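You operate a simulated robot arm through the tools that you are given. There is no shell and no other tool.

You are at the controls of a simulated robot arm. One attempt, no reset.

TASK
Clamp the loose brown wheel in the cart's jig, grease its hub, then free it again.
Fine: grey brush, back in the grease tin; the wheel stays on the jig; leave the other wheels. Set down upright: grey brush. A coat counts when it lies all over at full strength: go over it till it gets no stronger.

It is judged by the outcome, as a careful person would: the job done as asked, and still so three seconds after it is handed in. It fails if anything else is knocked over, pushed out of place, dropped, spilled or broken.

THE ROBOT
A 7-joint arm with a two-finger parallel gripper, fixed in place. Base frame: the origin is at the foot of the arm, x ahead of it, y to its left, z up; the work surface is at about z = 620. Units: mm, degrees, N and s.
With the tool pointing down near the work surface it reaches from about 120 to 640 mm from the base axis. Its first joint turns from -66.0 to 66.0 degrees. Payload 2.4 kg.
The tool frame sits at the grasp point between the pads (the TCP): z along the fingers, y along the line on which they close. The tips reach 30 mm beyond it. Largest opening 94 mm; finger width 28, thickness 10; the body of the gripper, 50 by 96 mm, starts 55 mm behind the TCP.
Orientation is that of the tool frame in the base frame, as a unit quaternion [x, y, z, w]. With the fingers straight down and closing along the base's y, the tool's x points along the base's -x, its y along +y and its z along -z.

THE INTERFACE
- The arm moves only by the tool apply_moves. Its argument "commands" is text: rows parted by semicolons, each of 6 numbers parted by spaces: the shift along the base's x, y, z in cm, then the turn, a rotation vector about the base's x, y, z in degrees. In form: x y z rx ry rz; .... A call has 1 to 20 rows; each row shifts and turns the commanded pose from where the row before left it. "fingers" is the finger opening in cm, from 0 to 9.4, set as the call begins (left out, the last holds). Rows are played at 5 a second. More than 50 mm and 8.6 degrees between two rows, or a gripper value outside its range, and nothing of the call is played. Where a pose cannot be reached the arm comes as near as it can. A force on the tool above 50 N (or 10 N above the force at the start of the call, whichever is more), or a blocked arm, ends the call early, and 0.2 s more pass. Each finger travels about 153 mm/s and halts on what it meets, pressing with about 30 N; the grip force reading is that of the motor and also rises with nothing between the fingers. The clock runs only during rows and for 0.2 s after the last one: add rows that do not move to give the fingers time. The reply holds the time, the measured pose of the TCP, the force on the tool along the base axes, the opening and the grip force, in the units named above and with some noise, with the torque about the TCP (base axes, N m) and any sound that the robot's microphone picked up.
- Cameras (640 x 400 px; columns grow to the right, rows downward): "scene" is fixed at [38.3, 478, 1438.9]; the picture's right is [-0.73, -0.68, 0.00], its down [-0.42, 0.46, -0.78] and it looks along [0.53, -0.57, -0.62] (base axes); focal length 370 px, centre (320, 200). "wrist" rides on the gripper at [76, 14, -103] in the tool frame; the picture's right is [-0.18, 0.98, 0.00], its down [-0.75, -0.14, -0.64] and it looks along [-0.63, -0.12, 0.77] (tool axes); focal length 243 px, centre (320, 200). There is no depth. A picture from a camera that has moved, and an enlarged one, comes with that camera's place and axes in the base frame and with its lens.
- camera(camera): a new picture of that camera. It takes no simulated time.
- zoom(camera, box): a new picture of the part [left, top, right, bottom] of that camera's present view, enlarged. It takes no simulated time.
- sign_off(): hands the job in; it is judged then, once.

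Places have to be worked out from the pictures, the camera data and where the tool is seen. Open the gripper and draw the arm clear of the work before you hand the job in, unless the task says otherwise.

The tools are called after ">>>" as a command line: name --argument value ..., lists and objects as JSON in quotes. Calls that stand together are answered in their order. apply_moves: Moves the arm, as the interface text tells. Its arguments: {"type":"object","properties":{"commands":{"type":"string"},"fingers":{"type":"number"}},"required":["commands"]} The other tools are called the same way: camera (camera) takes a picture; zoom (camera, box) takes an enlarged picture of a part of a camera's view; sign_off () hands the job in.

At the start:

```text
time_s: 0.0
ee_pos: [406.9, -58.3, 967.5]
tcp_rot: [0.0, 1.0, 0.0, 0.0]
wrist_force: [0.6, 0.1, -1.0]
wrist_torque: [-0.01, 0.02, 0.01]
grip_width: 94.4
finger_force: 0.1
```

scene: 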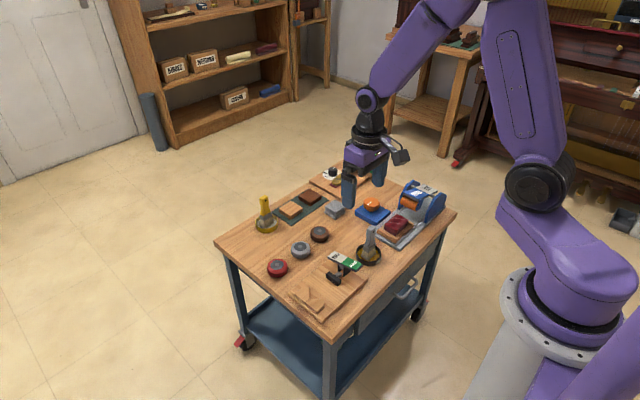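
wrist: 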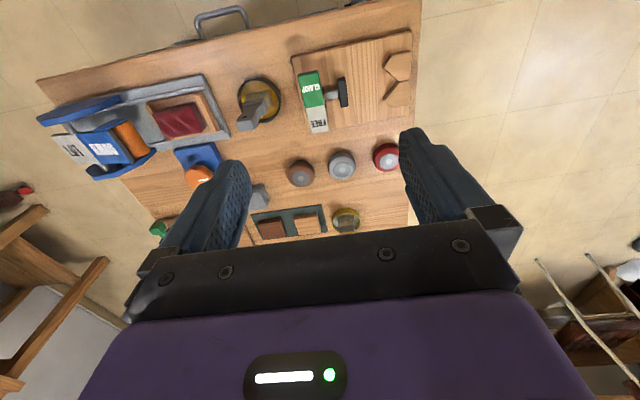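

I'll take a closer look at the cart first to tell apart the wheels, the jig, the brushes and the tins.

>>> zoom --camera "scene" --box '[210, 160, 460, 330]'

>>> zoom --camera "scene" --box '[250, 210, 410, 320]'

>>> zoom --camera "wrist" --box '[220, 20, 430, 150]'

>>> zoom --camera "wrist" --box '[30, 60, 430, 250]'

```text
2.35 times, centred on (335, 245) of scene
camera zoom: at [38.3, 478.0, 1438.9], right [-0.73, -0.68, 0.0], down [-0.42, 0.46, -0.78], along [0.53, -0.57, -0.62], focal length 871 px, centre (285, 94)
```

zoom: 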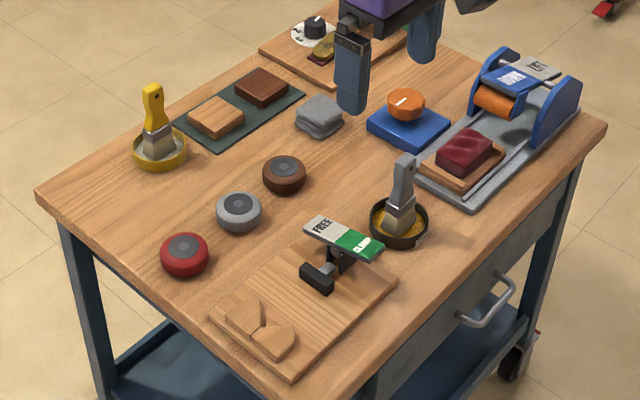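

```text
3.64 times, centred on (330, 265) of scene
camera zoom: at [38.3, 478.0, 1438.9], right [-0.73, -0.68, 0.0], down [-0.42, 0.46, -0.78], along [0.53, -0.57, -0.62], focal length 1346 px, centre (284, -36)
```

zoom: 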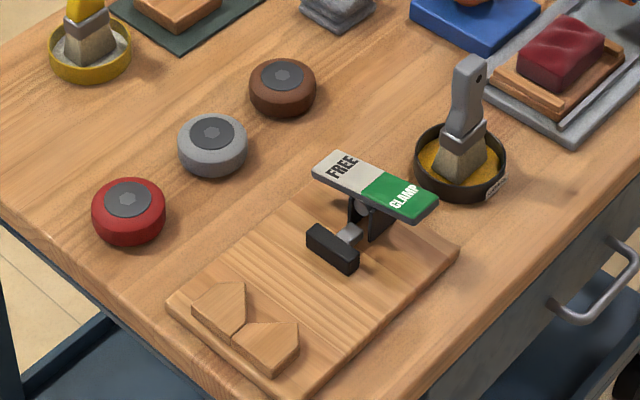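

```text
3.05 times, centred on (325, 85) of wrist
camera zoom: at [331.1, -45.2, 1069.9], right [0.18, 0.98, 0.0], down [0.75, -0.14, 0.64], along [0.63, -0.12, -0.77], focal length 739 px, centre (305, 550)
```

zoom: 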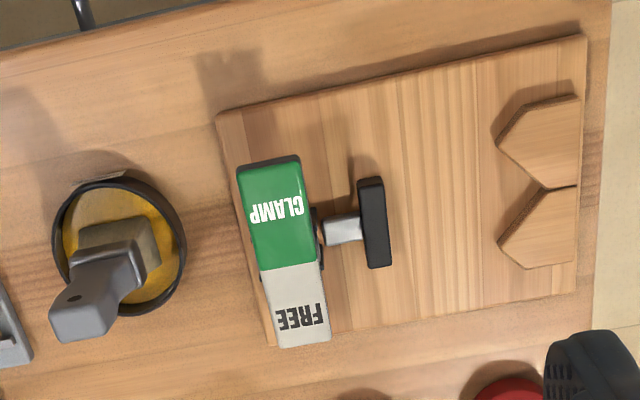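

```text
1.60 times, centred on (230, 155) of wrist
camera zoom: at [331.1, -45.2, 1069.9], right [0.18, 0.98, 0.0], down [0.75, -0.14, 0.64], along [0.63, -0.12, -0.77], focal length 388 px, centre (464, 272)
```

zoom: 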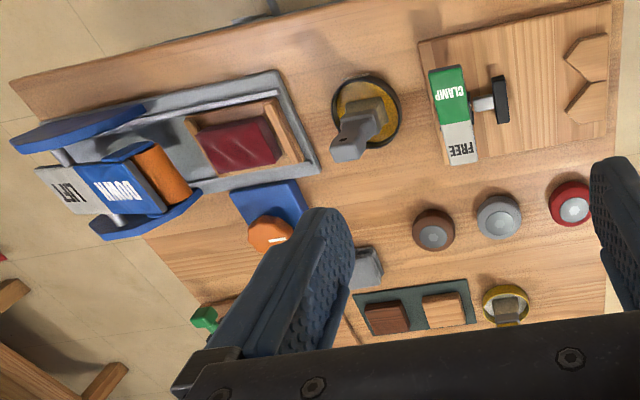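

The zooms look sharp. The brown wheel is at roughly (602,-135), the tin with the grey brush at about (444,-170), and the jig board at x 392–522, y -103–84. I'll zoom further on the brush, the lever and the wheel before moving anything.

>>> zoom --camera "scene" --box '[350, 220, 390, 270]'

>>> zoom --camera "scene" --box '[320, 240, 380, 290]'

>>> zoom --camera "scene" --box '[260, 215, 340, 285]'

>>> zoom --camera "wrist" --box '[225, 65, 295, 135]'

>>> zoom --camera "wrist" --box '[280, 140, 400, 215]'

```text
8.00 times, centred on (370, 245) of scene
camera zoom: at [38.3, 478.0, 1438.9], right [-0.73, -0.68, 0.0], down [-0.42, 0.46, -0.78], along [0.53, -0.57, -0.62], focal length 2961 px, centre (-80, -160)
```

zoom: 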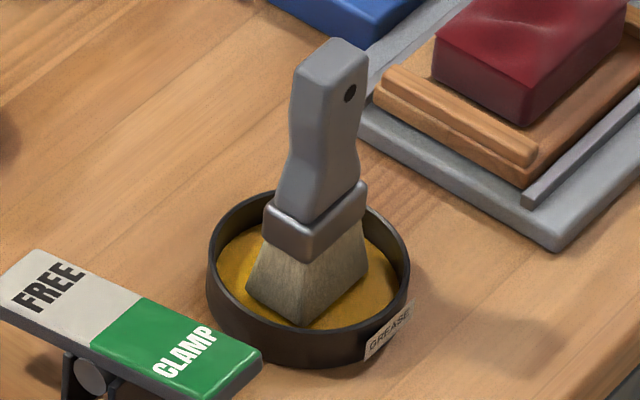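

```text
8.00 times, centred on (350, 265) of scene
camera zoom: at [38.3, 478.0, 1438.9], right [-0.73, -0.68, 0.0], down [-0.42, 0.46, -0.78], along [0.53, -0.57, -0.62], focal length 2961 px, centre (80, -320)
```

zoom: 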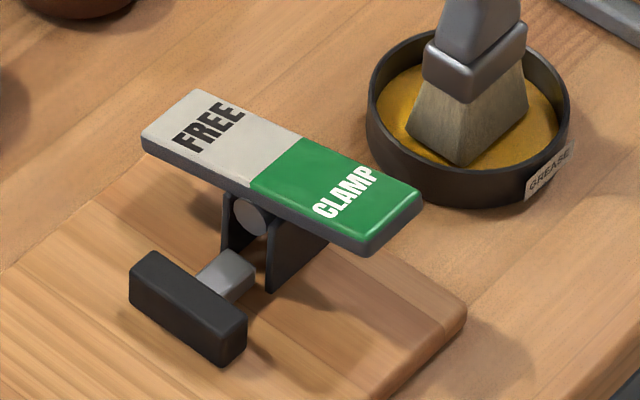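

```text
5.71 times, centred on (300, 250) of scene
camera zoom: at [38.3, 478.0, 1438.9], right [-0.73, -0.68, 0.0], down [-0.42, 0.46, -0.78], along [0.53, -0.57, -0.62], focal length 2115 px, centre (434, -86)
```

zoom: 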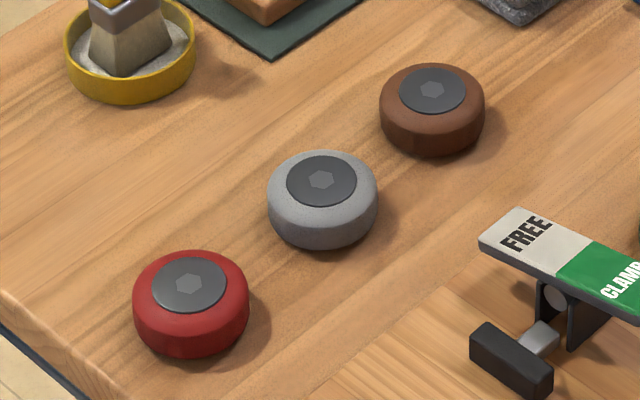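

```text
5.71 times, centred on (260, 100) of wrist
camera zoom: at [331.1, -45.2, 1069.9], right [0.18, 0.98, 0.0], down [0.75, -0.14, 0.64], along [0.63, -0.12, -0.77], focal length 1386 px, centre (663, 771)
```

zoom: 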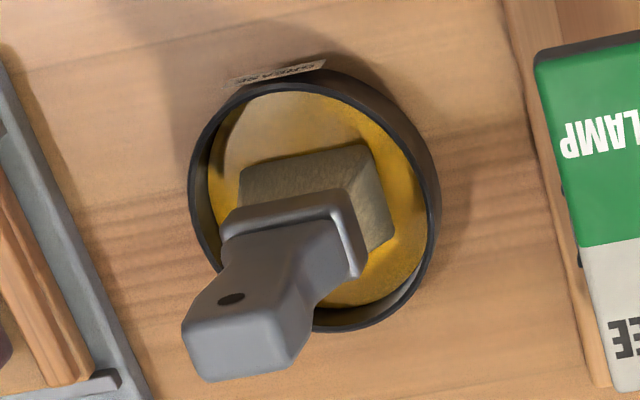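

```text
5.33 times, centred on (340, 178) of wrist
camera zoom: at [331.1, -45.2, 1069.9], right [0.18, 0.98, 0.0], down [0.75, -0.14, 0.64], along [0.63, -0.12, -0.77], focal length 1294 px, centre (213, 320)
```

zoom: 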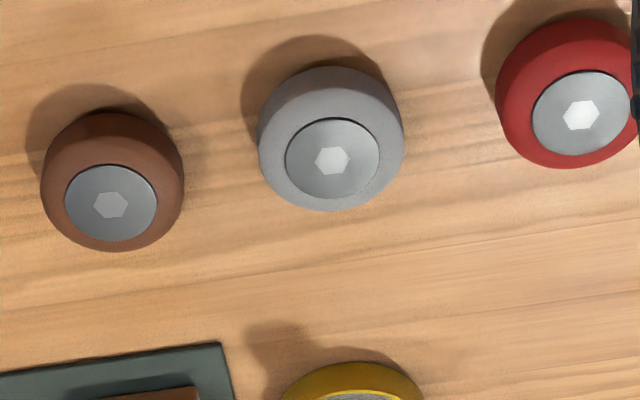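

The lever runs along x at y≈-76. Its CLAMP end is near x≈409 (z≈689, raised) and its FREE end near x≈509. Next I'll measure the V-stop and the pad more exactly in both views.

>>> zoom --camera "scene" --box '[285, 260, 365, 325]'

>>> zoom --camera "wrist" --box '[330, 25, 430, 125]'

>>> zoom --camera "wrist" --box '[285, 55, 365, 140]'

```text
6.15 times, centred on (325, 292) of scene
camera zoom: at [38.3, 478.0, 1438.9], right [-0.73, -0.68, 0.0], down [-0.42, 0.46, -0.78], along [0.53, -0.57, -0.62], focal length 2278 px, centre (289, -369)
```

zoom: 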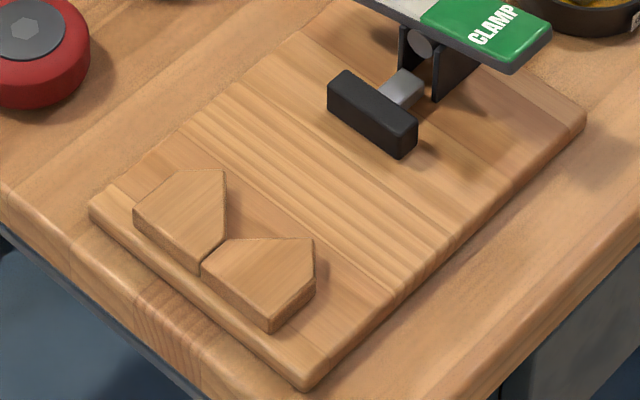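

```text
4.00 times, centred on (380, 75) of wrist
camera zoom: at [331.1, -45.2, 1069.9], right [0.18, 0.98, 0.0], down [0.75, -0.14, 0.64], along [0.63, -0.12, -0.77], focal length 970 px, centre (80, 700)
```

zoom: 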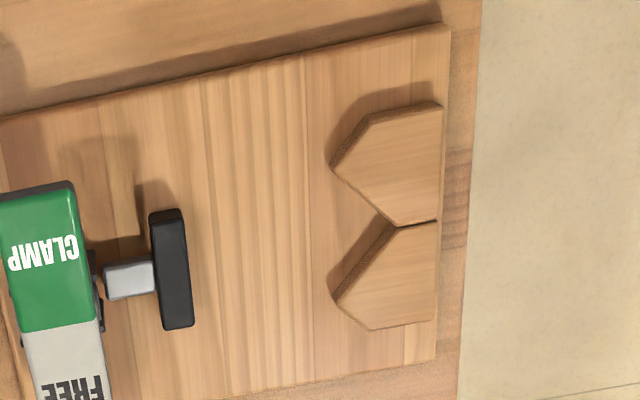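

```text
4.71 times, centred on (325, 98) of wrist
camera zoom: at [331.1, -45.2, 1069.9], right [0.18, 0.98, 0.0], down [0.75, -0.14, 0.64], along [0.63, -0.12, -0.77], focal length 1142 px, centre (296, 682)
```

zoom: 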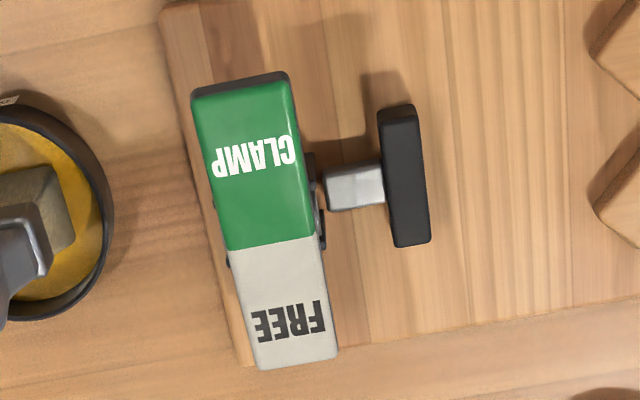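

The V-stop has its apex at about (456,64) with 45° faces, and the pad front sits at y≈-23. The seated wheel centre should therefore be near (456,24). The fingers must close along x there, so I turn the gripper -90° about z (camera on the +y side) while moving high over the brown wheel.

>>> apply_moves --commands "1.8 -0.7 -1.0 0 0 -8.2; 1.8 -0.7 -1.0 0 0 -8.2; 1.8 -0.7 -1.0 0 0 -8.2; 1.8 -0.7 -1.0 0 0 -8.2; 1.8 -0.7 -1.0 0 0 -8.2; 1.8 -0.7 -1.0 0 0 -8.2; 1.8 -0.7 -1.0 0 0 -8.2; 1.8 -0.7 -1.0 0 0 -8.2; 1.8 -0.7 -1.0 0 0 -8.2; 1.8 -0.7 -1.0 0 0 -8.2; 1.8 -0.7 -1.0 0 0 -8.0; 0 0 0 0 0 0; 0 0 0 0 0 0" --fingers 9.0

```text
time_s: 2.8
ee_pos: [605.3, -136.6, 857.7]
tcp_rot: [0.707, 0.707, 0.0, 0.001]
wrist_force: [0.1, -0.1, -0.1]
wrist_torque: [0.01, 0.0, -0.05]
grip_width: 89.9
finger_force: 0.1
```

The turn worked: the tool is straight down, closing along x, at (605,-137,858). I'll take a wrist picture to pin down the brown wheel from close by.

>>> camera --camera "wrist"

>>> camera --camera "scene"

```text
taken
camera wrist: at [619.9, -60.0, 959.0], right [0.98, -0.18, 0.0], down [-0.14, -0.75, 0.64], along [-0.12, -0.63, -0.77], focal length 243 px, centre (320, 200)
```

wrist: 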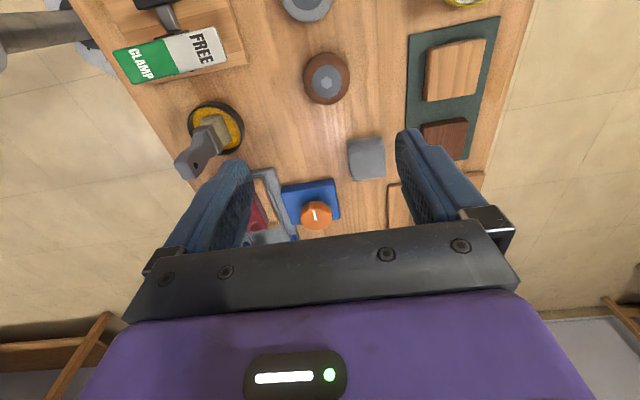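

```text
taken
```

scene: 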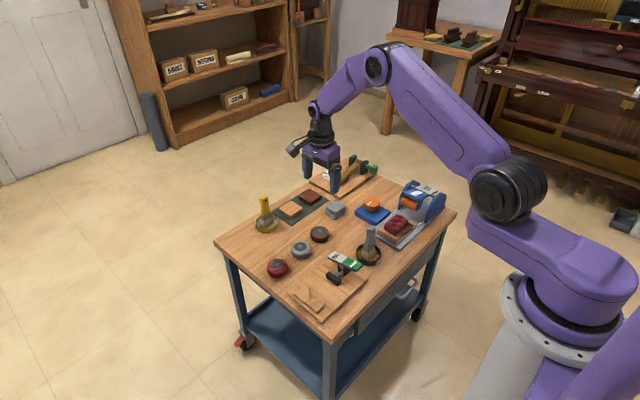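

>>> zoom --camera "wrist" --box '[280, 40, 376, 100]'

>>> zoom --camera "wrist" --box '[160, 70, 280, 190]'

```text
6.67 times, centred on (328, 70) of wrist
camera zoom: at [619.9, -60.0, 959.0], right [0.98, -0.18, 0.0], down [-0.14, -0.75, 0.64], along [-0.12, -0.63, -0.77], focal length 1618 px, centre (267, 1067)
```

zoom: 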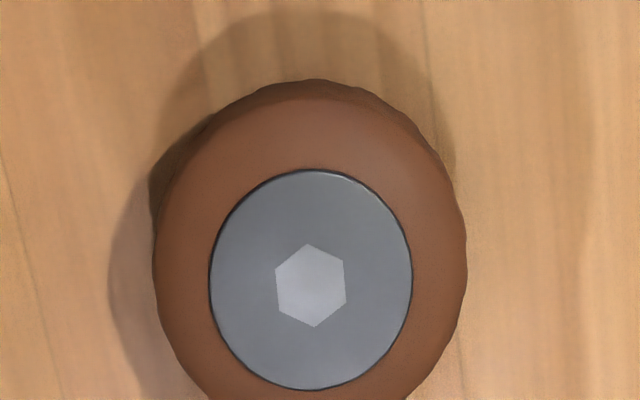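

```text
3.33 times, centred on (220, 130) of wrist
camera zoom: at [619.9, -60.0, 959.0], right [0.98, -0.18, 0.0], down [-0.14, -0.75, 0.64], along [-0.12, -0.63, -0.77], focal length 809 px, centre (653, 433)
```

zoom: 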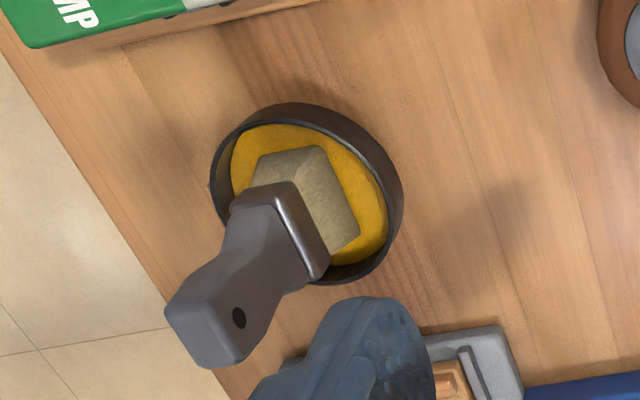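

The closer view puts the brown wheel's centre at about (613,-136), diameter ~57. I'll descend with the fingers shifted about 8 mm toward -y of its centre, so they stay clear of the V-blocks later, and stop above the wheel to check.

>>> apply_moves --commands "0.2 -0.2 -3.5 0 0 0; 0.2 -0.2 -3.5 0 0 0; 0.2 -0.2 -3.5 0 0 0; 0.2 -0.1 -3.0 0 0 0; 0 0 -1.5 0 0 0; 0 0 0 0 0 0; 0 0 0 0 0 0" --fingers 9.0

>>> camera --camera "wrist"

>>> zoom --camera "scene" --box '[270, 180, 370, 250]'

```text
time_s: 4.4
ee_pos: [612.8, -143.2, 706.9]
tcp_rot: [0.707, 0.707, 0.001, 0.0]
wrist_force: [0.0, 1.3, 1.0]
wrist_torque: [0.0, 0.0, -0.02]
grip_width: 90.1
finger_force: 0.2
```

```text
taken
camera wrist: at [626.8, -67.0, 808.6], right [0.98, -0.18, 0.0], down [-0.14, -0.75, 0.64], along [-0.12, -0.63, -0.77], focal length 243 px, centre (320, 200)
```

wrist: 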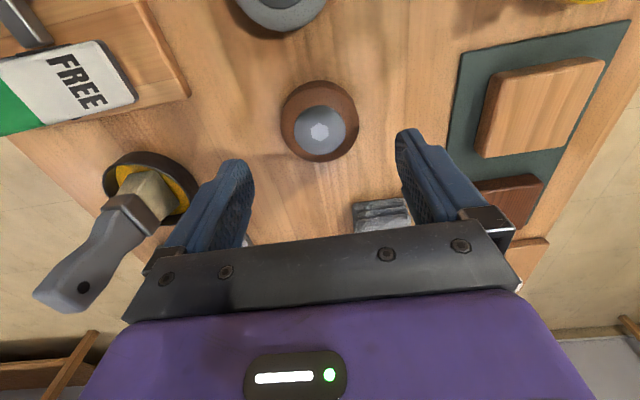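

```text
5.71 times, centred on (320, 215) of scene
camera zoom: at [38.3, 478.0, 1438.9], right [-0.73, -0.68, 0.0], down [-0.42, 0.46, -0.78], along [0.53, -0.57, -0.62], focal length 2115 px, centre (320, 114)
```

zoom: 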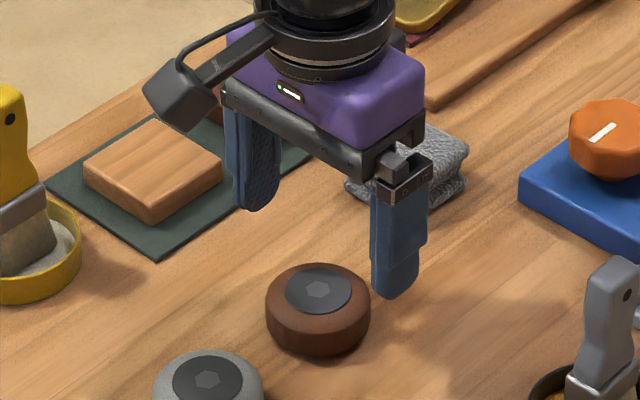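

Projecting the tips and the wheel agrees within 1–2 mm (wheel ≈ (613,-137)). I'll go down 50 mm so the tips sit just above the table beside the wheel.

>>> apply_moves --commands "0.05 -0.1 -2.0 0 0 0; 0 0 -1.5 0 0 0; 0 0 -1.0 0 0 0; 0 0 -0.4 0 0 0; 0 0 0 0 0 0" --fingers 9.0

>>> zoom --camera "scene" --box '[270, 190, 370, 260]'

```text
time_s: 5.6
ee_pos: [614.6, -144.5, 658.9]
tcp_rot: [0.707, 0.707, 0.001, 0.0]
wrist_force: [0.0, -0.1, 0.4]
wrist_torque: [-0.01, -0.02, -0.02]
grip_width: 89.8
finger_force: 0.0
```

```text
5.71 times, centred on (320, 225) of scene
camera zoom: at [38.3, 478.0, 1438.9], right [-0.73, -0.68, 0.0], down [-0.42, 0.46, -0.78], along [0.53, -0.57, -0.62], focal length 2115 px, centre (320, 57)
```

zoom: 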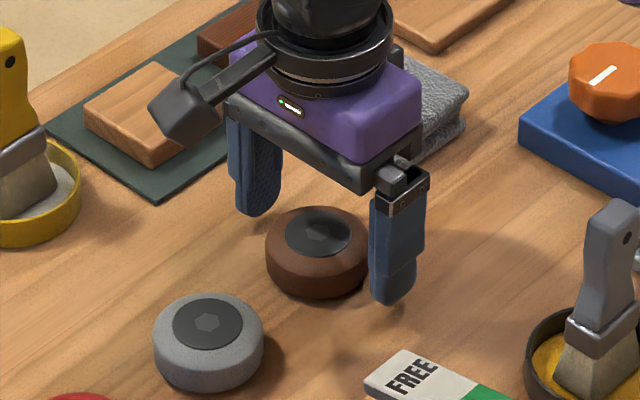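

The fingers straddle the wheel with the tips about 9 mm above the table. I close on it now.

>>> apply_moves --commands "0 0 0 0 0 0; 0 0 0 0 0 0; 0 0 0 0 0 0; 0 0 0 0 0 0" --fingers 4.5

>>> camera --camera "wrist"

```text
time_s: 6.6
ee_pos: [613.6, -144.0, 659.9]
tcp_rot: [0.707, 0.707, 0.0, 0.0]
wrist_force: [-0.5, 0.0, 1.1]
wrist_torque: [0.0, 0.09, 0.03]
grip_width: 56.8
finger_force: 29.8
```

```text
taken
camera wrist: at [627.7, -68.2, 760.8], right [0.98, -0.18, 0.0], down [-0.14, -0.75, 0.64], along [-0.12, -0.63, -0.77], focal length 243 px, centre (320, 200)
```

wrist: 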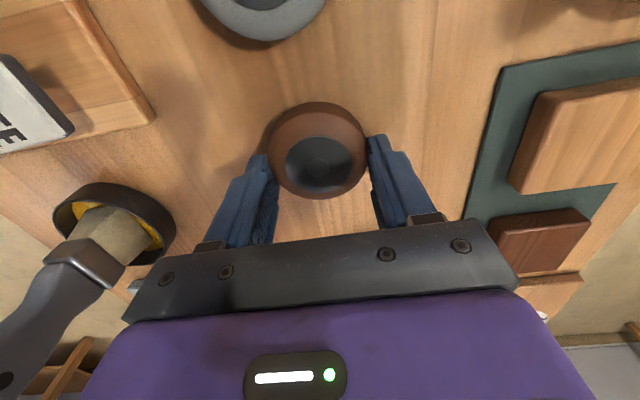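

The wheel is held at 56.8 mm width, with its centre about 8–9 mm toward +y of the TCP. I'll lift it and carry it above the jig, aiming for a wheel centre near (456,16) – short of the V and clear of the pad.

>>> apply_moves --commands "0 0 1.0 0 0 0; 0 0 2.0 0 0 0; 0 0 3.5 0 0 0; 0 0 3.5 0 0 0; -2.0 1.9 0 0 0 0; -2.8 2.7 0 0 0 0; -2.8 2.7 0 0 0 0; -2.8 2.7 0 0 0 0; -2.8 2.7 0 0 0 0; -2.5 2.4 0 0 0 0; 0 0 0 0 0 0; 0 0 0 0 0 0" --fingers 4.5

>>> camera --camera "wrist"

>>> zoom --camera "scene" --box '[270, 220, 400, 320]'

```text
time_s: 9.2
ee_pos: [457.1, 6.2, 759.3]
tcp_rot: [0.707, 0.707, 0.001, 0.0]
wrist_force: [-0.3, 0.7, 0.1]
wrist_torque: [-0.02, 0.03, 0.01]
grip_width: 45.1
finger_force: 0.1
```

```text
taken
camera wrist: at [470.4, 82.9, 861.4], right [0.98, -0.18, 0.0], down [-0.14, -0.75, 0.64], along [-0.12, -0.63, -0.77], focal length 243 px, centre (320, 200)
```

wrist: 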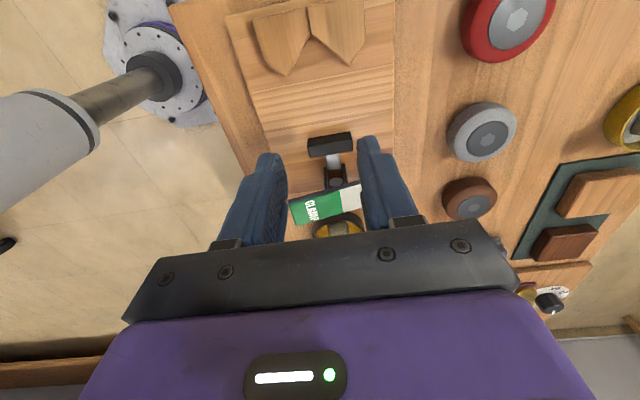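

```text
4.00 times, centred on (335, 270) of scene
camera zoom: at [38.3, 478.1, 1438.9], right [-0.73, -0.68, 0.0], down [-0.42, 0.46, -0.78], along [0.53, -0.57, -0.62], focal length 1480 px, centre (260, -80)
```

zoom: 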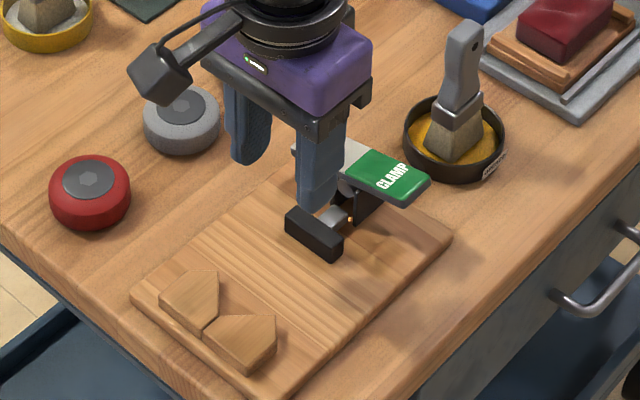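

The reading and pictures show the off-centre grip slipped: the gripper is empty, and the brown wheel still lies flat on the table, shifted slightly to about (606,-120). I'll look closer to confirm nothing else was touched, then regrip it centred.

>>> zoom --camera "wrist" --box '[430, 80, 550, 240]'

>>> zoom --camera "scene" --box '[260, 180, 360, 280]'

```text
2.50 times, centred on (490, 160) of wrist
camera zoom: at [470.4, 82.9, 861.4], right [0.98, -0.18, 0.0], down [-0.14, -0.75, 0.64], along [-0.12, -0.63, -0.77], focal length 606 px, centre (-105, 300)
```

zoom: 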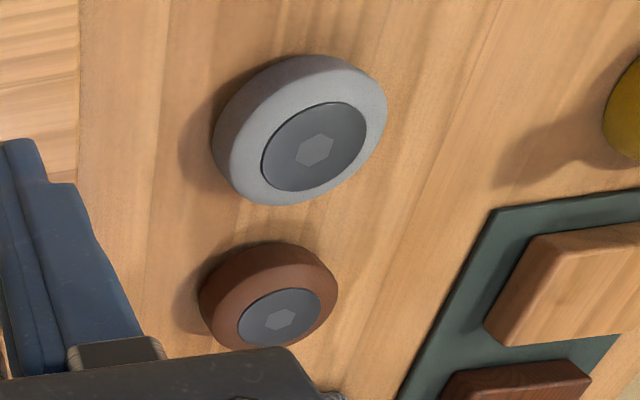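

```text
4.00 times, centred on (310, 230) of scene
camera zoom: at [38.3, 478.1, 1438.9], right [-0.73, -0.68, 0.0], down [-0.42, 0.46, -0.78], along [0.53, -0.57, -0.62], focal length 1480 px, centre (360, 80)
```

zoom: 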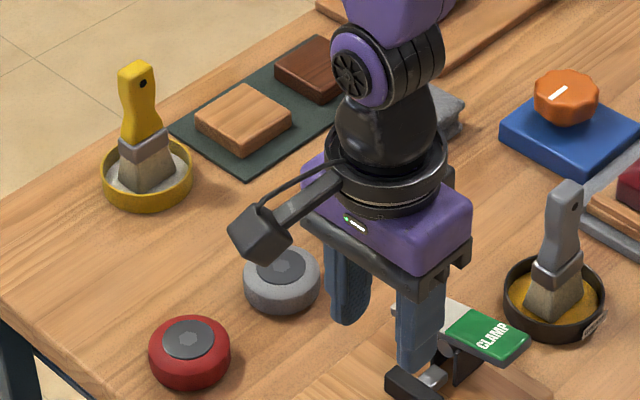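

The wheel is flat and apparently almost where it was; the other wheels are untouched. I'll go back above it with open fingers and measure again.

>>> apply_moves --commands "2.5 -2.4 0 0 0 0; 2.8 -2.7 0 0 0 0; 2.8 -2.7 0 0 0 0; 2.8 -2.7 0 0 0 0; 2.8 -2.4 0 0 0 0; 1.9 -1.4 0 0 0 0; 0 0 0 0 0 0; 0 0 0 0 0 0" --fingers 9.0

>>> camera --camera "wrist"

>>> zoom --camera "wrist" --box '[260, 40, 380, 150]'

>>> zoom --camera "scene" --box '[270, 190, 370, 260]'

```text
time_s: 11.0
ee_pos: [614.1, -136.3, 757.0]
tcp_rot: [0.708, 0.707, 0.0, 0.0]
wrist_force: [-0.7, -0.2, 0.0]
wrist_torque: [-0.01, -0.02, 0.01]
grip_width: 90.0
finger_force: 0.0
```

```text
taken
camera wrist: at [627.4, -59.9, 859.5], right [0.98, -0.18, 0.0], down [-0.14, -0.75, 0.64], along [-0.12, -0.63, -0.77], focal length 243 px, centre (320, 200)
```

wrist: 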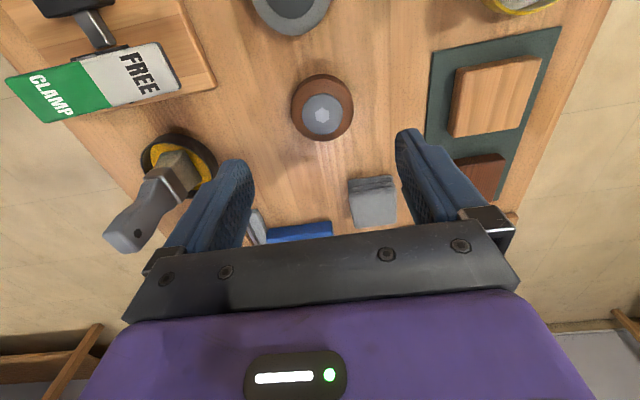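

```text
3.64 times, centred on (320, 95) of wrist
camera zoom: at [627.4, -59.9, 859.5], right [0.98, -0.18, 0.0], down [-0.14, -0.75, 0.64], along [-0.12, -0.63, -0.77], focal length 882 px, centre (320, 582)
```

zoom: 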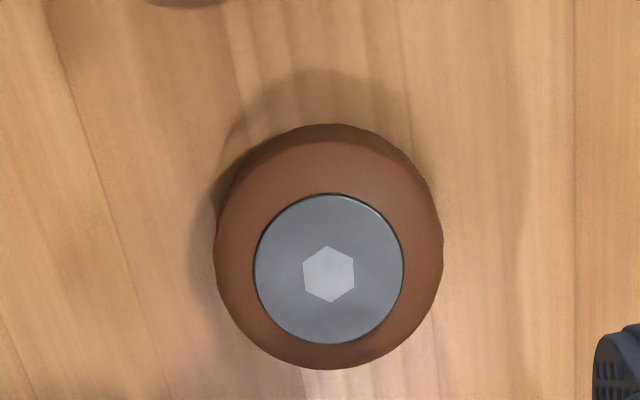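

```text
5.71 times, centred on (320, 225) of scene
camera zoom: at [38.3, 478.0, 1438.9], right [-0.73, -0.68, 0.0], down [-0.42, 0.46, -0.78], along [0.53, -0.57, -0.62], focal length 2115 px, centre (320, 57)
```

zoom: 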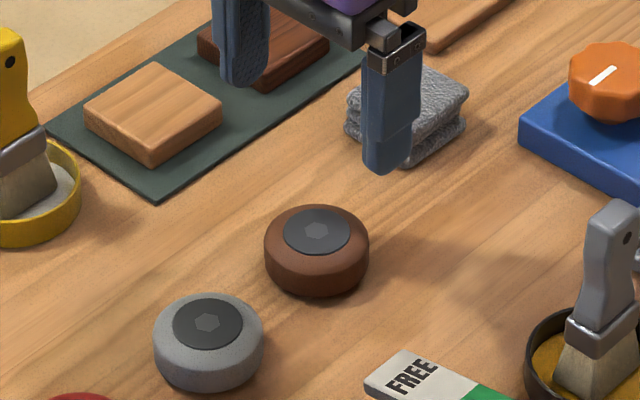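

The wheel is unmoved at about (614.5,-136.5). This time I grip it centred and lower, with the tips only 2–3 mm above the table, so the pads hold it at and below its widest part.

>>> apply_moves --commands "0.12 -0.15 -3.5 0 0 0; 0 0 -3.0 0 0 0; 0 0 -2.0 0 0 0; 0 0 -1.2 0 0 0; 0 0 -0.6 0 0 0; 0 0 -0.3 0 0 0; 0 0 0 0 0 0; 0 0 0 0 0 0" --fingers 9.0

>>> zoom --camera "scene" --box '[280, 200, 360, 260]'

>>> camera --camera "wrist"

```text
time_s: 12.8
ee_pos: [612.1, -137.1, 653.7]
tcp_rot: [0.707, 0.707, 0.0, 0.0]
wrist_force: [-0.5, -0.2, -0.5]
wrist_torque: [-0.02, 0.02, 0.01]
grip_width: 89.9
finger_force: 0.1
```

```text
6.67 times, centred on (320, 230) of scene
camera zoom: at [38.3, 478.0, 1438.9], right [-0.73, -0.68, 0.0], down [-0.42, 0.46, -0.78], along [0.53, -0.57, -0.62], focal length 2467 px, centre (320, 0)
```

zoom: 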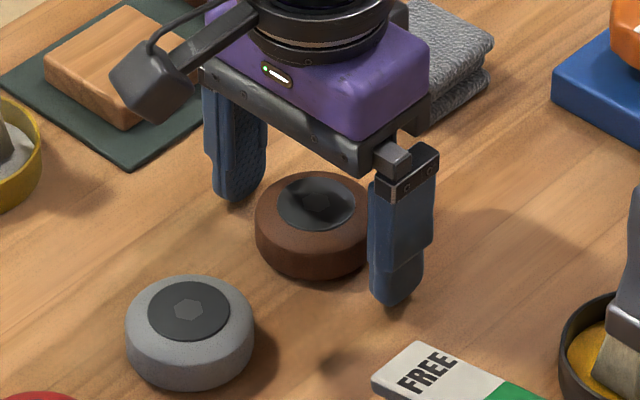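

```text
taken
camera wrist: at [627.3, -61.6, 755.8], right [0.98, -0.18, 0.0], down [-0.14, -0.75, 0.64], along [-0.12, -0.63, -0.77], focal length 243 px, centre (320, 200)
```

wrist: 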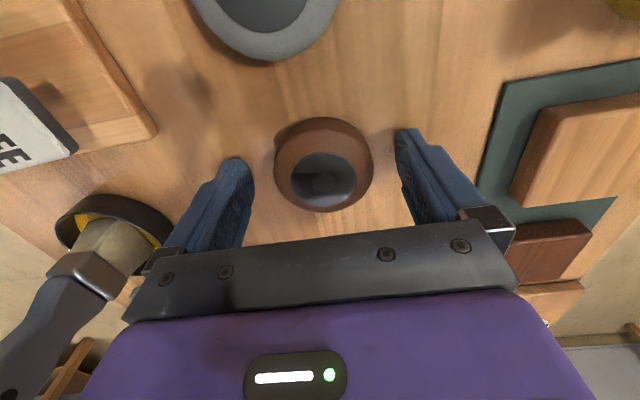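

The wheel sits between the pads with only ~2 mm offset. I close and lift just slightly first to test the hold.

>>> apply_moves --commands "0 0 0 0 0 0; 0 0 0 0 0 0; 0 0 0 0 0 0; 0 0 0 0 0 0" --fingers 4.5

>>> apply_moves --commands "0 0 0.3 0 0 0; 0 0 0.4 0 0 0; 0 0 0.5 0 0 0; 0 0 0 0 0 0; 0 0 0 0 0 0"

>>> camera --camera "wrist"

>>> zoom --camera "scene" --box '[280, 200, 360, 260]'

```text
time_s: 13.8
ee_pos: [613.0, -137.1, 653.2]
tcp_rot: [0.707, 0.707, 0.0, 0.001]
wrist_force: [0.2, 0.5, 0.4]
wrist_torque: [0.01, -0.04, 0.02]
grip_width: 56.6
finger_force: 29.7
```

```text
time_s: 15.0
ee_pos: [613.5, -137.5, 665.9]
tcp_rot: [0.707, 0.707, 0.0, 0.0]
wrist_force: [1.0, 0.0, -1.2]
wrist_torque: [0.05, 0.05, -0.01]
grip_width: 56.7
finger_force: 30.4
```

```text
taken
camera wrist: at [628.3, -62.0, 767.4], right [0.98, -0.18, 0.0], down [-0.14, -0.75, 0.64], along [-0.12, -0.63, -0.77], focal length 243 px, centre (320, 200)
```

wrist: 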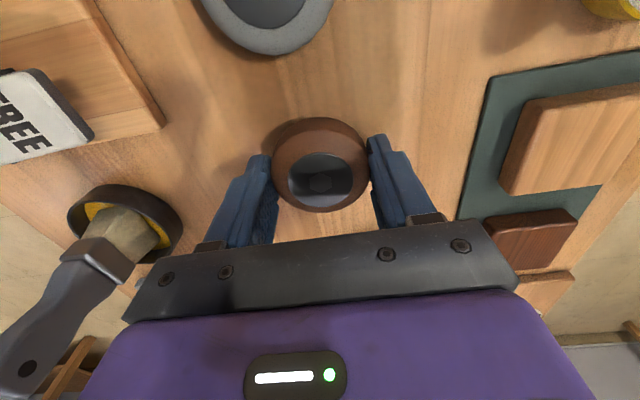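

```text
6.67 times, centred on (320, 230) of scene
camera zoom: at [38.3, 478.0, 1438.9], right [-0.73, -0.68, 0.0], down [-0.42, 0.46, -0.78], along [0.53, -0.57, -0.62], focal length 2467 px, centre (320, 0)
```

zoom: 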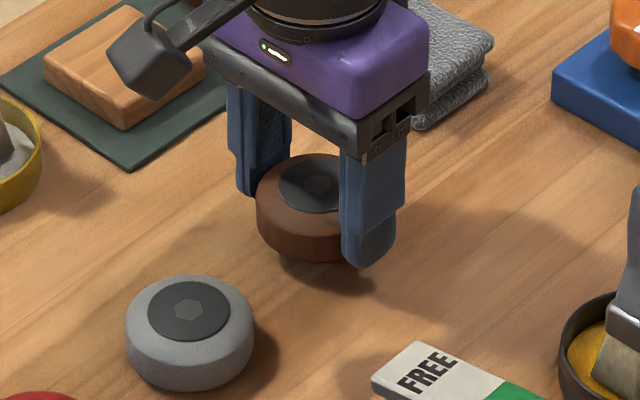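

It holds this time: the wheel hangs level 12 mm off the table. I'll lift it fully and carry it gently above the jig.

>>> apply_moves --commands "0 0 1.0 0 0 0; 0 0 1.8 0 0 0; 0 0 2.2 0 0 0; 0 0 2.2 0 0 0; 0 0 1.5 0 0 0; -0.9 0.85 0 0 0 0; -1.8 1.7 0 0 0 0; -2.2 2.1 0 0 0 0; -2.2 2.1 0 0 0 0; -2.2 2.1 0 0 0 0; -2.2 2.1 0 0 0 0; -2.1 2.0 0 0 0 0; -1.5 1.4 0 0 0 0; -0.73 0.74 0 0 0 0; 0 0 0 0 0 0; 0 0 0 0 0 0"

>>> camera --camera "wrist"

>>> zoom --camera "scene" --box '[270, 220, 400, 320]'

```text
time_s: 18.4
ee_pos: [455.9, 14.1, 752.0]
tcp_rot: [0.707, 0.707, 0.001, 0.001]
wrist_force: [0.3, -0.5, -1.8]
wrist_torque: [0.02, 0.0, 0.0]
grip_width: 56.4
finger_force: 30.6
```

```text
taken
camera wrist: at [470.1, 89.0, 854.1], right [0.98, -0.18, 0.0], down [-0.14, -0.75, 0.64], along [-0.12, -0.63, -0.77], focal length 243 px, centre (320, 200)
```

wrist: 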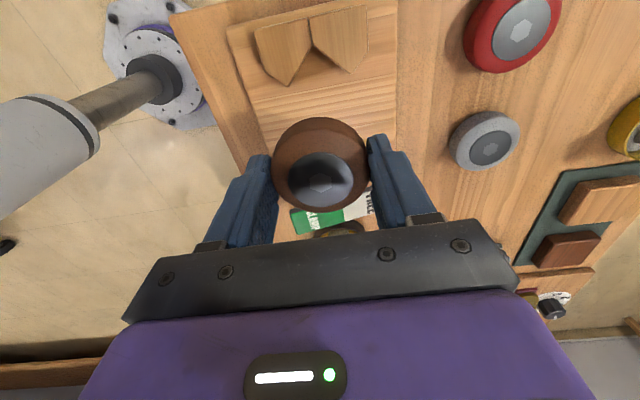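

```text
4.00 times, centred on (335, 270) of scene
camera zoom: at [38.3, 478.0, 1438.9], right [-0.73, -0.68, 0.0], down [-0.42, 0.46, -0.78], along [0.53, -0.57, -0.62], focal length 1480 px, centre (260, -80)
```

zoom: 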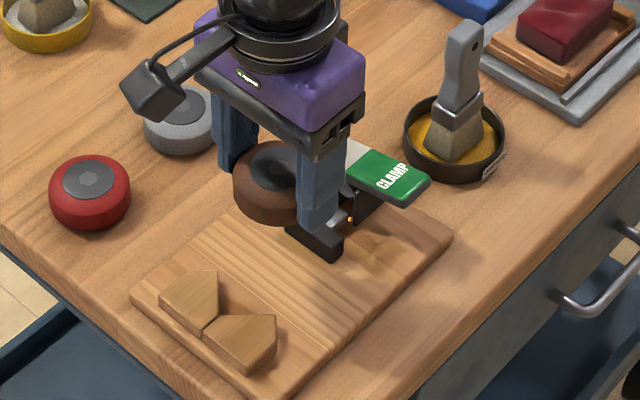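

The wheel is carried securely at (456,14). Before lowering, I'll refine the V location from this nearly overhead view.

>>> zoom --camera "wrist" --box '[220, 0, 410, 120]'

```text
3.33 times, centred on (315, 60) of wrist
camera zoom: at [470.1, 89.0, 854.1], right [0.98, -0.18, 0.0], down [-0.14, -0.75, 0.64], along [-0.12, -0.63, -0.77], focal length 809 px, centre (337, 667)
```

zoom: 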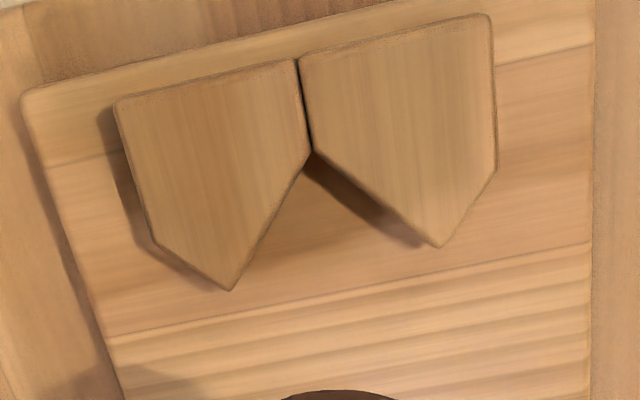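

From this view the V's centre line is at x≈459 with its tips at y≈39, so I shift +2.5 mm in x. I'll lower to just above the board, keeping the wheel short of the V (wheel y≈13).

>>> apply_moves --commands "0.25 -0.2 -1.5 0 0 0; 0 0 -2.5 0 0 0; 0 0 -2.2 0 0 0; 0 0 -1.4 0 0 0; 0 0 -0.6 0 0 0; 0 0 0 0 0 0; 0 0 0 0 0 0"

>>> camera --camera "wrist"

>>> zoom --camera "scene" --box '[290, 250, 380, 320]'

```text
time_s: 20.0
ee_pos: [458.5, 11.4, 669.9]
tcp_rot: [0.707, 0.708, 0.001, 0.0]
wrist_force: [0.4, -0.1, -1.5]
wrist_torque: [0.0, -0.03, 0.02]
grip_width: 56.3
finger_force: 29.5
```

```text
taken
camera wrist: at [472.5, 87.0, 771.8], right [0.98, -0.18, 0.0], down [-0.14, -0.75, 0.64], along [-0.12, -0.63, -0.77], focal length 243 px, centre (320, 200)
```

wrist: 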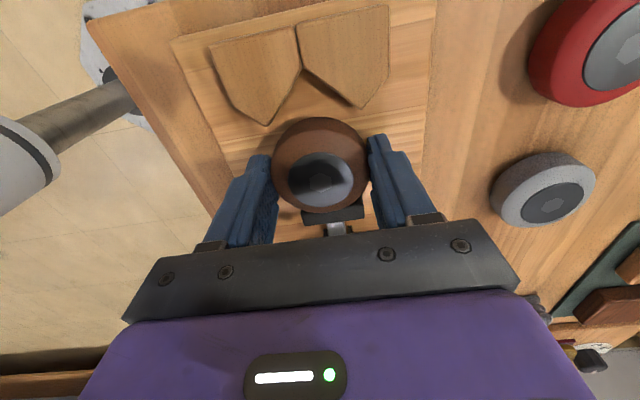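

```text
5.71 times, centred on (335, 285) of scene
camera zoom: at [38.3, 478.0, 1438.9], right [-0.73, -0.68, 0.0], down [-0.42, 0.46, -0.78], along [0.53, -0.57, -0.62], focal length 2115 px, centre (234, -286)
```

zoom: 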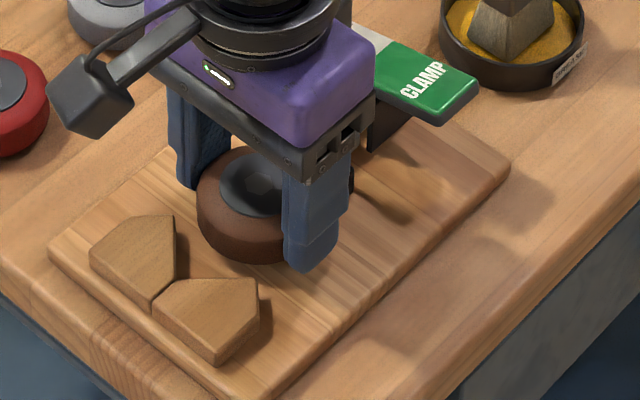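

>>> zoom --camera "wrist" --box '[190, 0, 450, 220]'

```text
1.82 times, centred on (320, 110) of wrist
camera zoom: at [472.5, 87.0, 771.8], right [0.98, -0.18, 0.0], down [-0.14, -0.75, 0.64], along [-0.12, -0.63, -0.77], focal length 441 px, centre (320, 364)
```

zoom: 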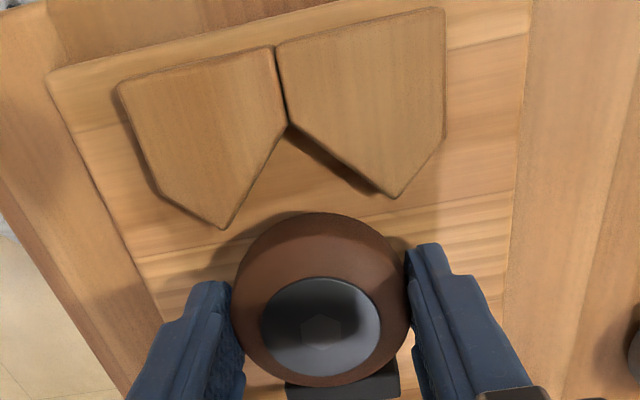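

The wheel centre is at (459,13) and the V centre line at x≈459.5, so they are aligned. I'll lower in small steps until the board carries the wheel.

>>> apply_moves --commands "0.05 0 -0.2 0 0 0; 0 0 -0.2 0 0 0; 0 0 -0.1 0 0 0; 0 0 0 0 0 0"

>>> apply_moves --commands "0 0 -0.1 0 0 0; 0 0 0 0 0 0"

>>> apply_moves --commands "0 0 -0.1 0 0 0; 0 0 0 0 0 0"

```text
time_s: 21.0
ee_pos: [459.2, 11.8, 666.0]
tcp_rot: [0.707, 0.707, 0.001, 0.0]
wrist_force: [-8.4, -0.1, 40.7]
wrist_torque: [-0.2, 0.29, -0.03]
grip_width: 56.5
finger_force: 29.7
```

```text
time_s: 21.6
ee_pos: [458.8, 11.6, 665.1]
tcp_rot: [0.707, 0.707, 0.0, 0.001]
wrist_force: [-9.3, -2.1, 45.0]
wrist_torque: [-0.03, 0.38, 0.05]
grip_width: 56.6
finger_force: 29.8
```

```text
time_s: 22.2
ee_pos: [458.7, 11.5, 663.6]
tcp_rot: [0.706, 0.708, 0.001, 0.002]
wrist_force: [-6.8, 2.1, 44.1]
wrist_torque: [-0.05, 0.37, -0.01]
grip_width: 56.7
finger_force: 30.1
```

The board is carrying the wheel (about 44 N upward), its top being a bit higher than estimated, near z≈633. I'll back off 2 mm to relieve the load, then look.

>>> apply_moves --commands "0 0 0.15 0 0 0; 0 0 0.1 0 0 0; 0 0 0 0 0 0"

>>> zoom --camera "wrist" --box '[190, 0, 450, 220]'

>>> zoom --camera "scene" --box '[300, 265, 370, 315]'

```text
time_s: 23.0
ee_pos: [458.3, 11.7, 664.3]
tcp_rot: [0.707, 0.707, -0.001, 0.0]
wrist_force: [0.0, -0.3, -1.9]
wrist_torque: [-0.01, 0.03, 0.0]
grip_width: 56.5
finger_force: 30.5
```

```text
1.82 times, centred on (320, 110) of wrist
camera zoom: at [472.8, 87.3, 766.8], right [0.98, -0.18, 0.0], down [-0.14, -0.75, 0.64], along [-0.12, -0.63, -0.77], focal length 441 px, centre (320, 364)
```

zoom: 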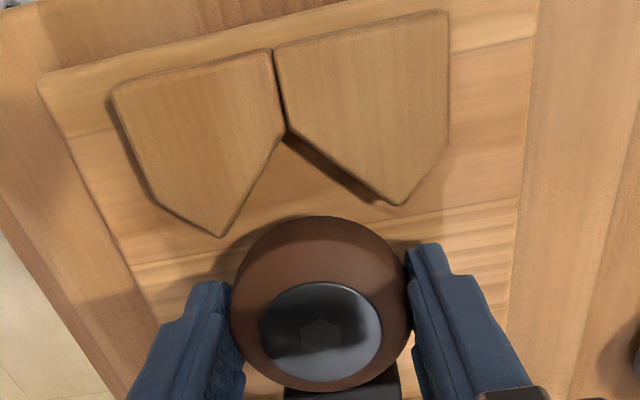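

```text
8.00 times, centred on (335, 290) of scene
camera zoom: at [38.3, 478.0, 1438.9], right [-0.73, -0.68, 0.0], down [-0.42, 0.46, -0.78], along [0.53, -0.57, -0.62], focal length 2961 px, centre (200, -520)
```

zoom: 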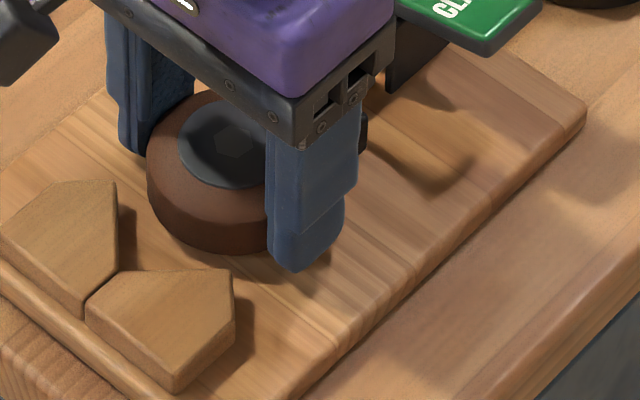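

The wheel hangs just off the board now. I slide it +y toward the V in small steps, watching the side force.

>>> apply_moves --commands "0.05 0.2 0 0 0 0; 0 0.2 0 0 0 0; 0 0.2 0 0 0 0; 0 0 0 0 0 0"

>>> apply_moves --commands "0 0.1 0 0 0 0; 0 0 0 0 0 0"

```text
time_s: 24.0
ee_pos: [458.6, 16.7, 665.3]
tcp_rot: [0.707, 0.707, 0.0, 0.001]
wrist_force: [0.2, -0.1, -0.7]
wrist_torque: [0.0, -0.03, -0.01]
grip_width: 56.4
finger_force: 30.3
```

```text
time_s: 24.6
ee_pos: [459.8, 18.8, 665.2]
tcp_rot: [0.707, 0.707, 0.0, 0.001]
wrist_force: [-0.5, -0.6, -2.3]
wrist_torque: [0.01, 0.01, -0.01]
grip_width: 56.5
finger_force: 29.7
```

>>> apply_moves --commands "0 0.1 0 0 0 0; 0 0 0 0 0 0"

>>> zoom --camera "wrist" --box '[190, 0, 450, 220]'

>>> zoom --camera "scene" --box '[300, 265, 370, 315]'

```text
time_s: 25.2
ee_pos: [459.7, 19.5, 665.8]
tcp_rot: [0.706, 0.708, -0.001, 0.0]
wrist_force: [-0.2, 0.2, -1.9]
wrist_torque: [-0.02, 0.0, 0.0]
grip_width: 56.6
finger_force: 29.9
```

```text
1.82 times, centred on (320, 110) of wrist
camera zoom: at [473.6, 95.5, 767.1], right [0.98, -0.18, 0.0], down [-0.14, -0.75, 0.64], along [-0.12, -0.63, -0.77], focal length 441 px, centre (320, 364)
```

zoom: 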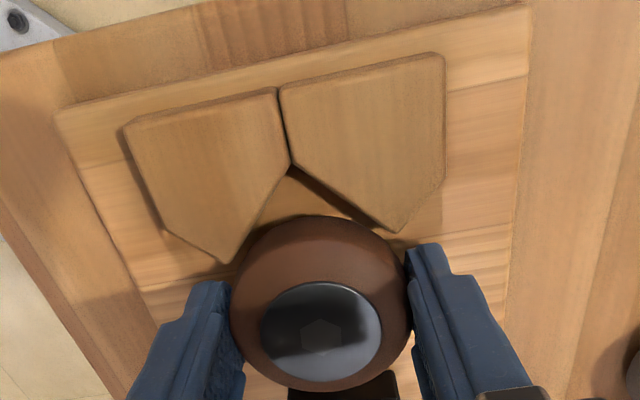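

```text
8.00 times, centred on (335, 290) of scene
camera zoom: at [38.3, 478.0, 1438.9], right [-0.73, -0.68, 0.0], down [-0.42, 0.46, -0.78], along [0.53, -0.57, -0.62], focal length 2961 px, centre (200, -520)
```

zoom: 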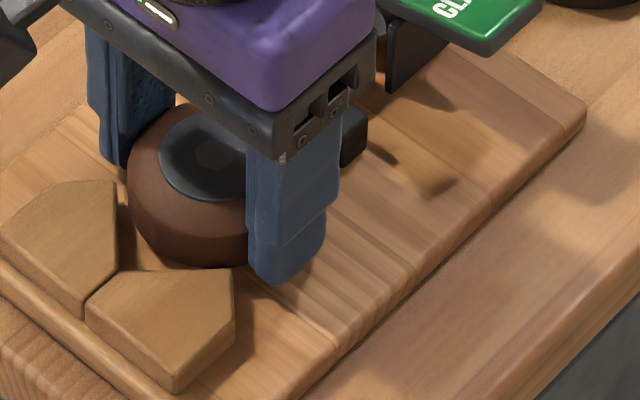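

Almost seated, still no contact. I add another 1–2 mm in single steps, with clearance still to the V tips.

>>> apply_moves --commands "0 0.1 0 0 0 0; 0 0 0 0 0 0"

>>> apply_moves --commands "0 0.08 0 0 0 0; 0 0 0 0 0 0"

```text
time_s: 25.8
ee_pos: [459.2, 19.6, 666.3]
tcp_rot: [0.707, 0.707, 0.0, 0.0]
wrist_force: [0.6, -0.4, -1.8]
wrist_torque: [0.01, -0.03, -0.02]
grip_width: 56.3
finger_force: 29.9
```

```text
time_s: 26.4
ee_pos: [461.0, 23.1, 666.2]
tcp_rot: [0.708, 0.707, 0.001, 0.0]
wrist_force: [0.0, 0.4, -1.4]
wrist_torque: [-0.01, -0.02, -0.01]
grip_width: 56.6
finger_force: 30.1
```

Wheel now at y≈23, essentially seated. I lower 1 mm onto the board and release by opening moderately.

>>> apply_moves --commands "0 0 -0.1 0 0 0; 0 0 0 0 0 0"

>>> apply_moves --commands "0 0 0 0 0 0; 0 0 0 0 0 0; 0 0 0 0 0 0" --fingers 7.4

>>> camera --camera "wrist"

>>> zoom --camera "scene" --box '[300, 265, 370, 315]'

```text
time_s: 27.0
ee_pos: [459.6, 21.2, 664.5]
tcp_rot: [0.707, 0.707, 0.001, 0.002]
wrist_force: [-0.2, -1.0, -2.0]
wrist_torque: [0.01, 0.01, 0.02]
grip_width: 56.4
finger_force: 29.9
```

```text
time_s: 27.8
ee_pos: [459.2, 21.2, 664.3]
tcp_rot: [0.707, 0.708, 0.001, 0.0]
wrist_force: [0.4, 0.3, 0.3]
wrist_torque: [0.01, 0.04, -0.01]
grip_width: 74.0
finger_force: 0.1
```

```text
taken
camera wrist: at [473.3, 97.1, 766.0], right [0.98, -0.18, 0.0], down [-0.14, -0.75, 0.64], along [-0.12, -0.63, -0.77], focal length 243 px, centre (320, 200)
```

wrist: 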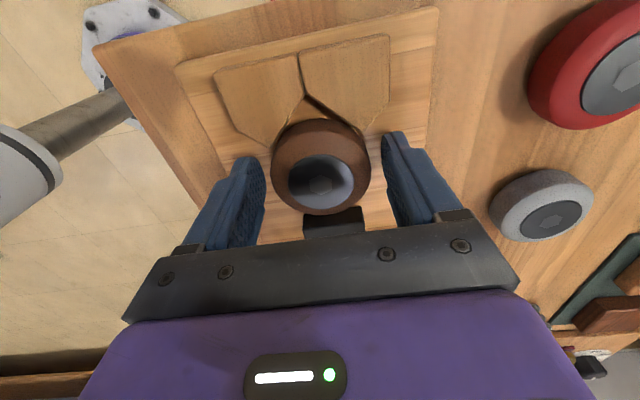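

```text
8.00 times, centred on (335, 290) of scene
camera zoom: at [38.3, 478.0, 1438.9], right [-0.73, -0.68, 0.0], down [-0.42, 0.46, -0.78], along [0.53, -0.57, -0.62], focal length 2961 px, centre (200, -520)
```

zoom: 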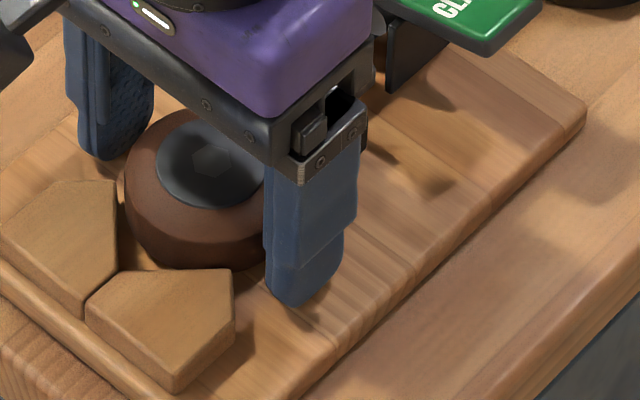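

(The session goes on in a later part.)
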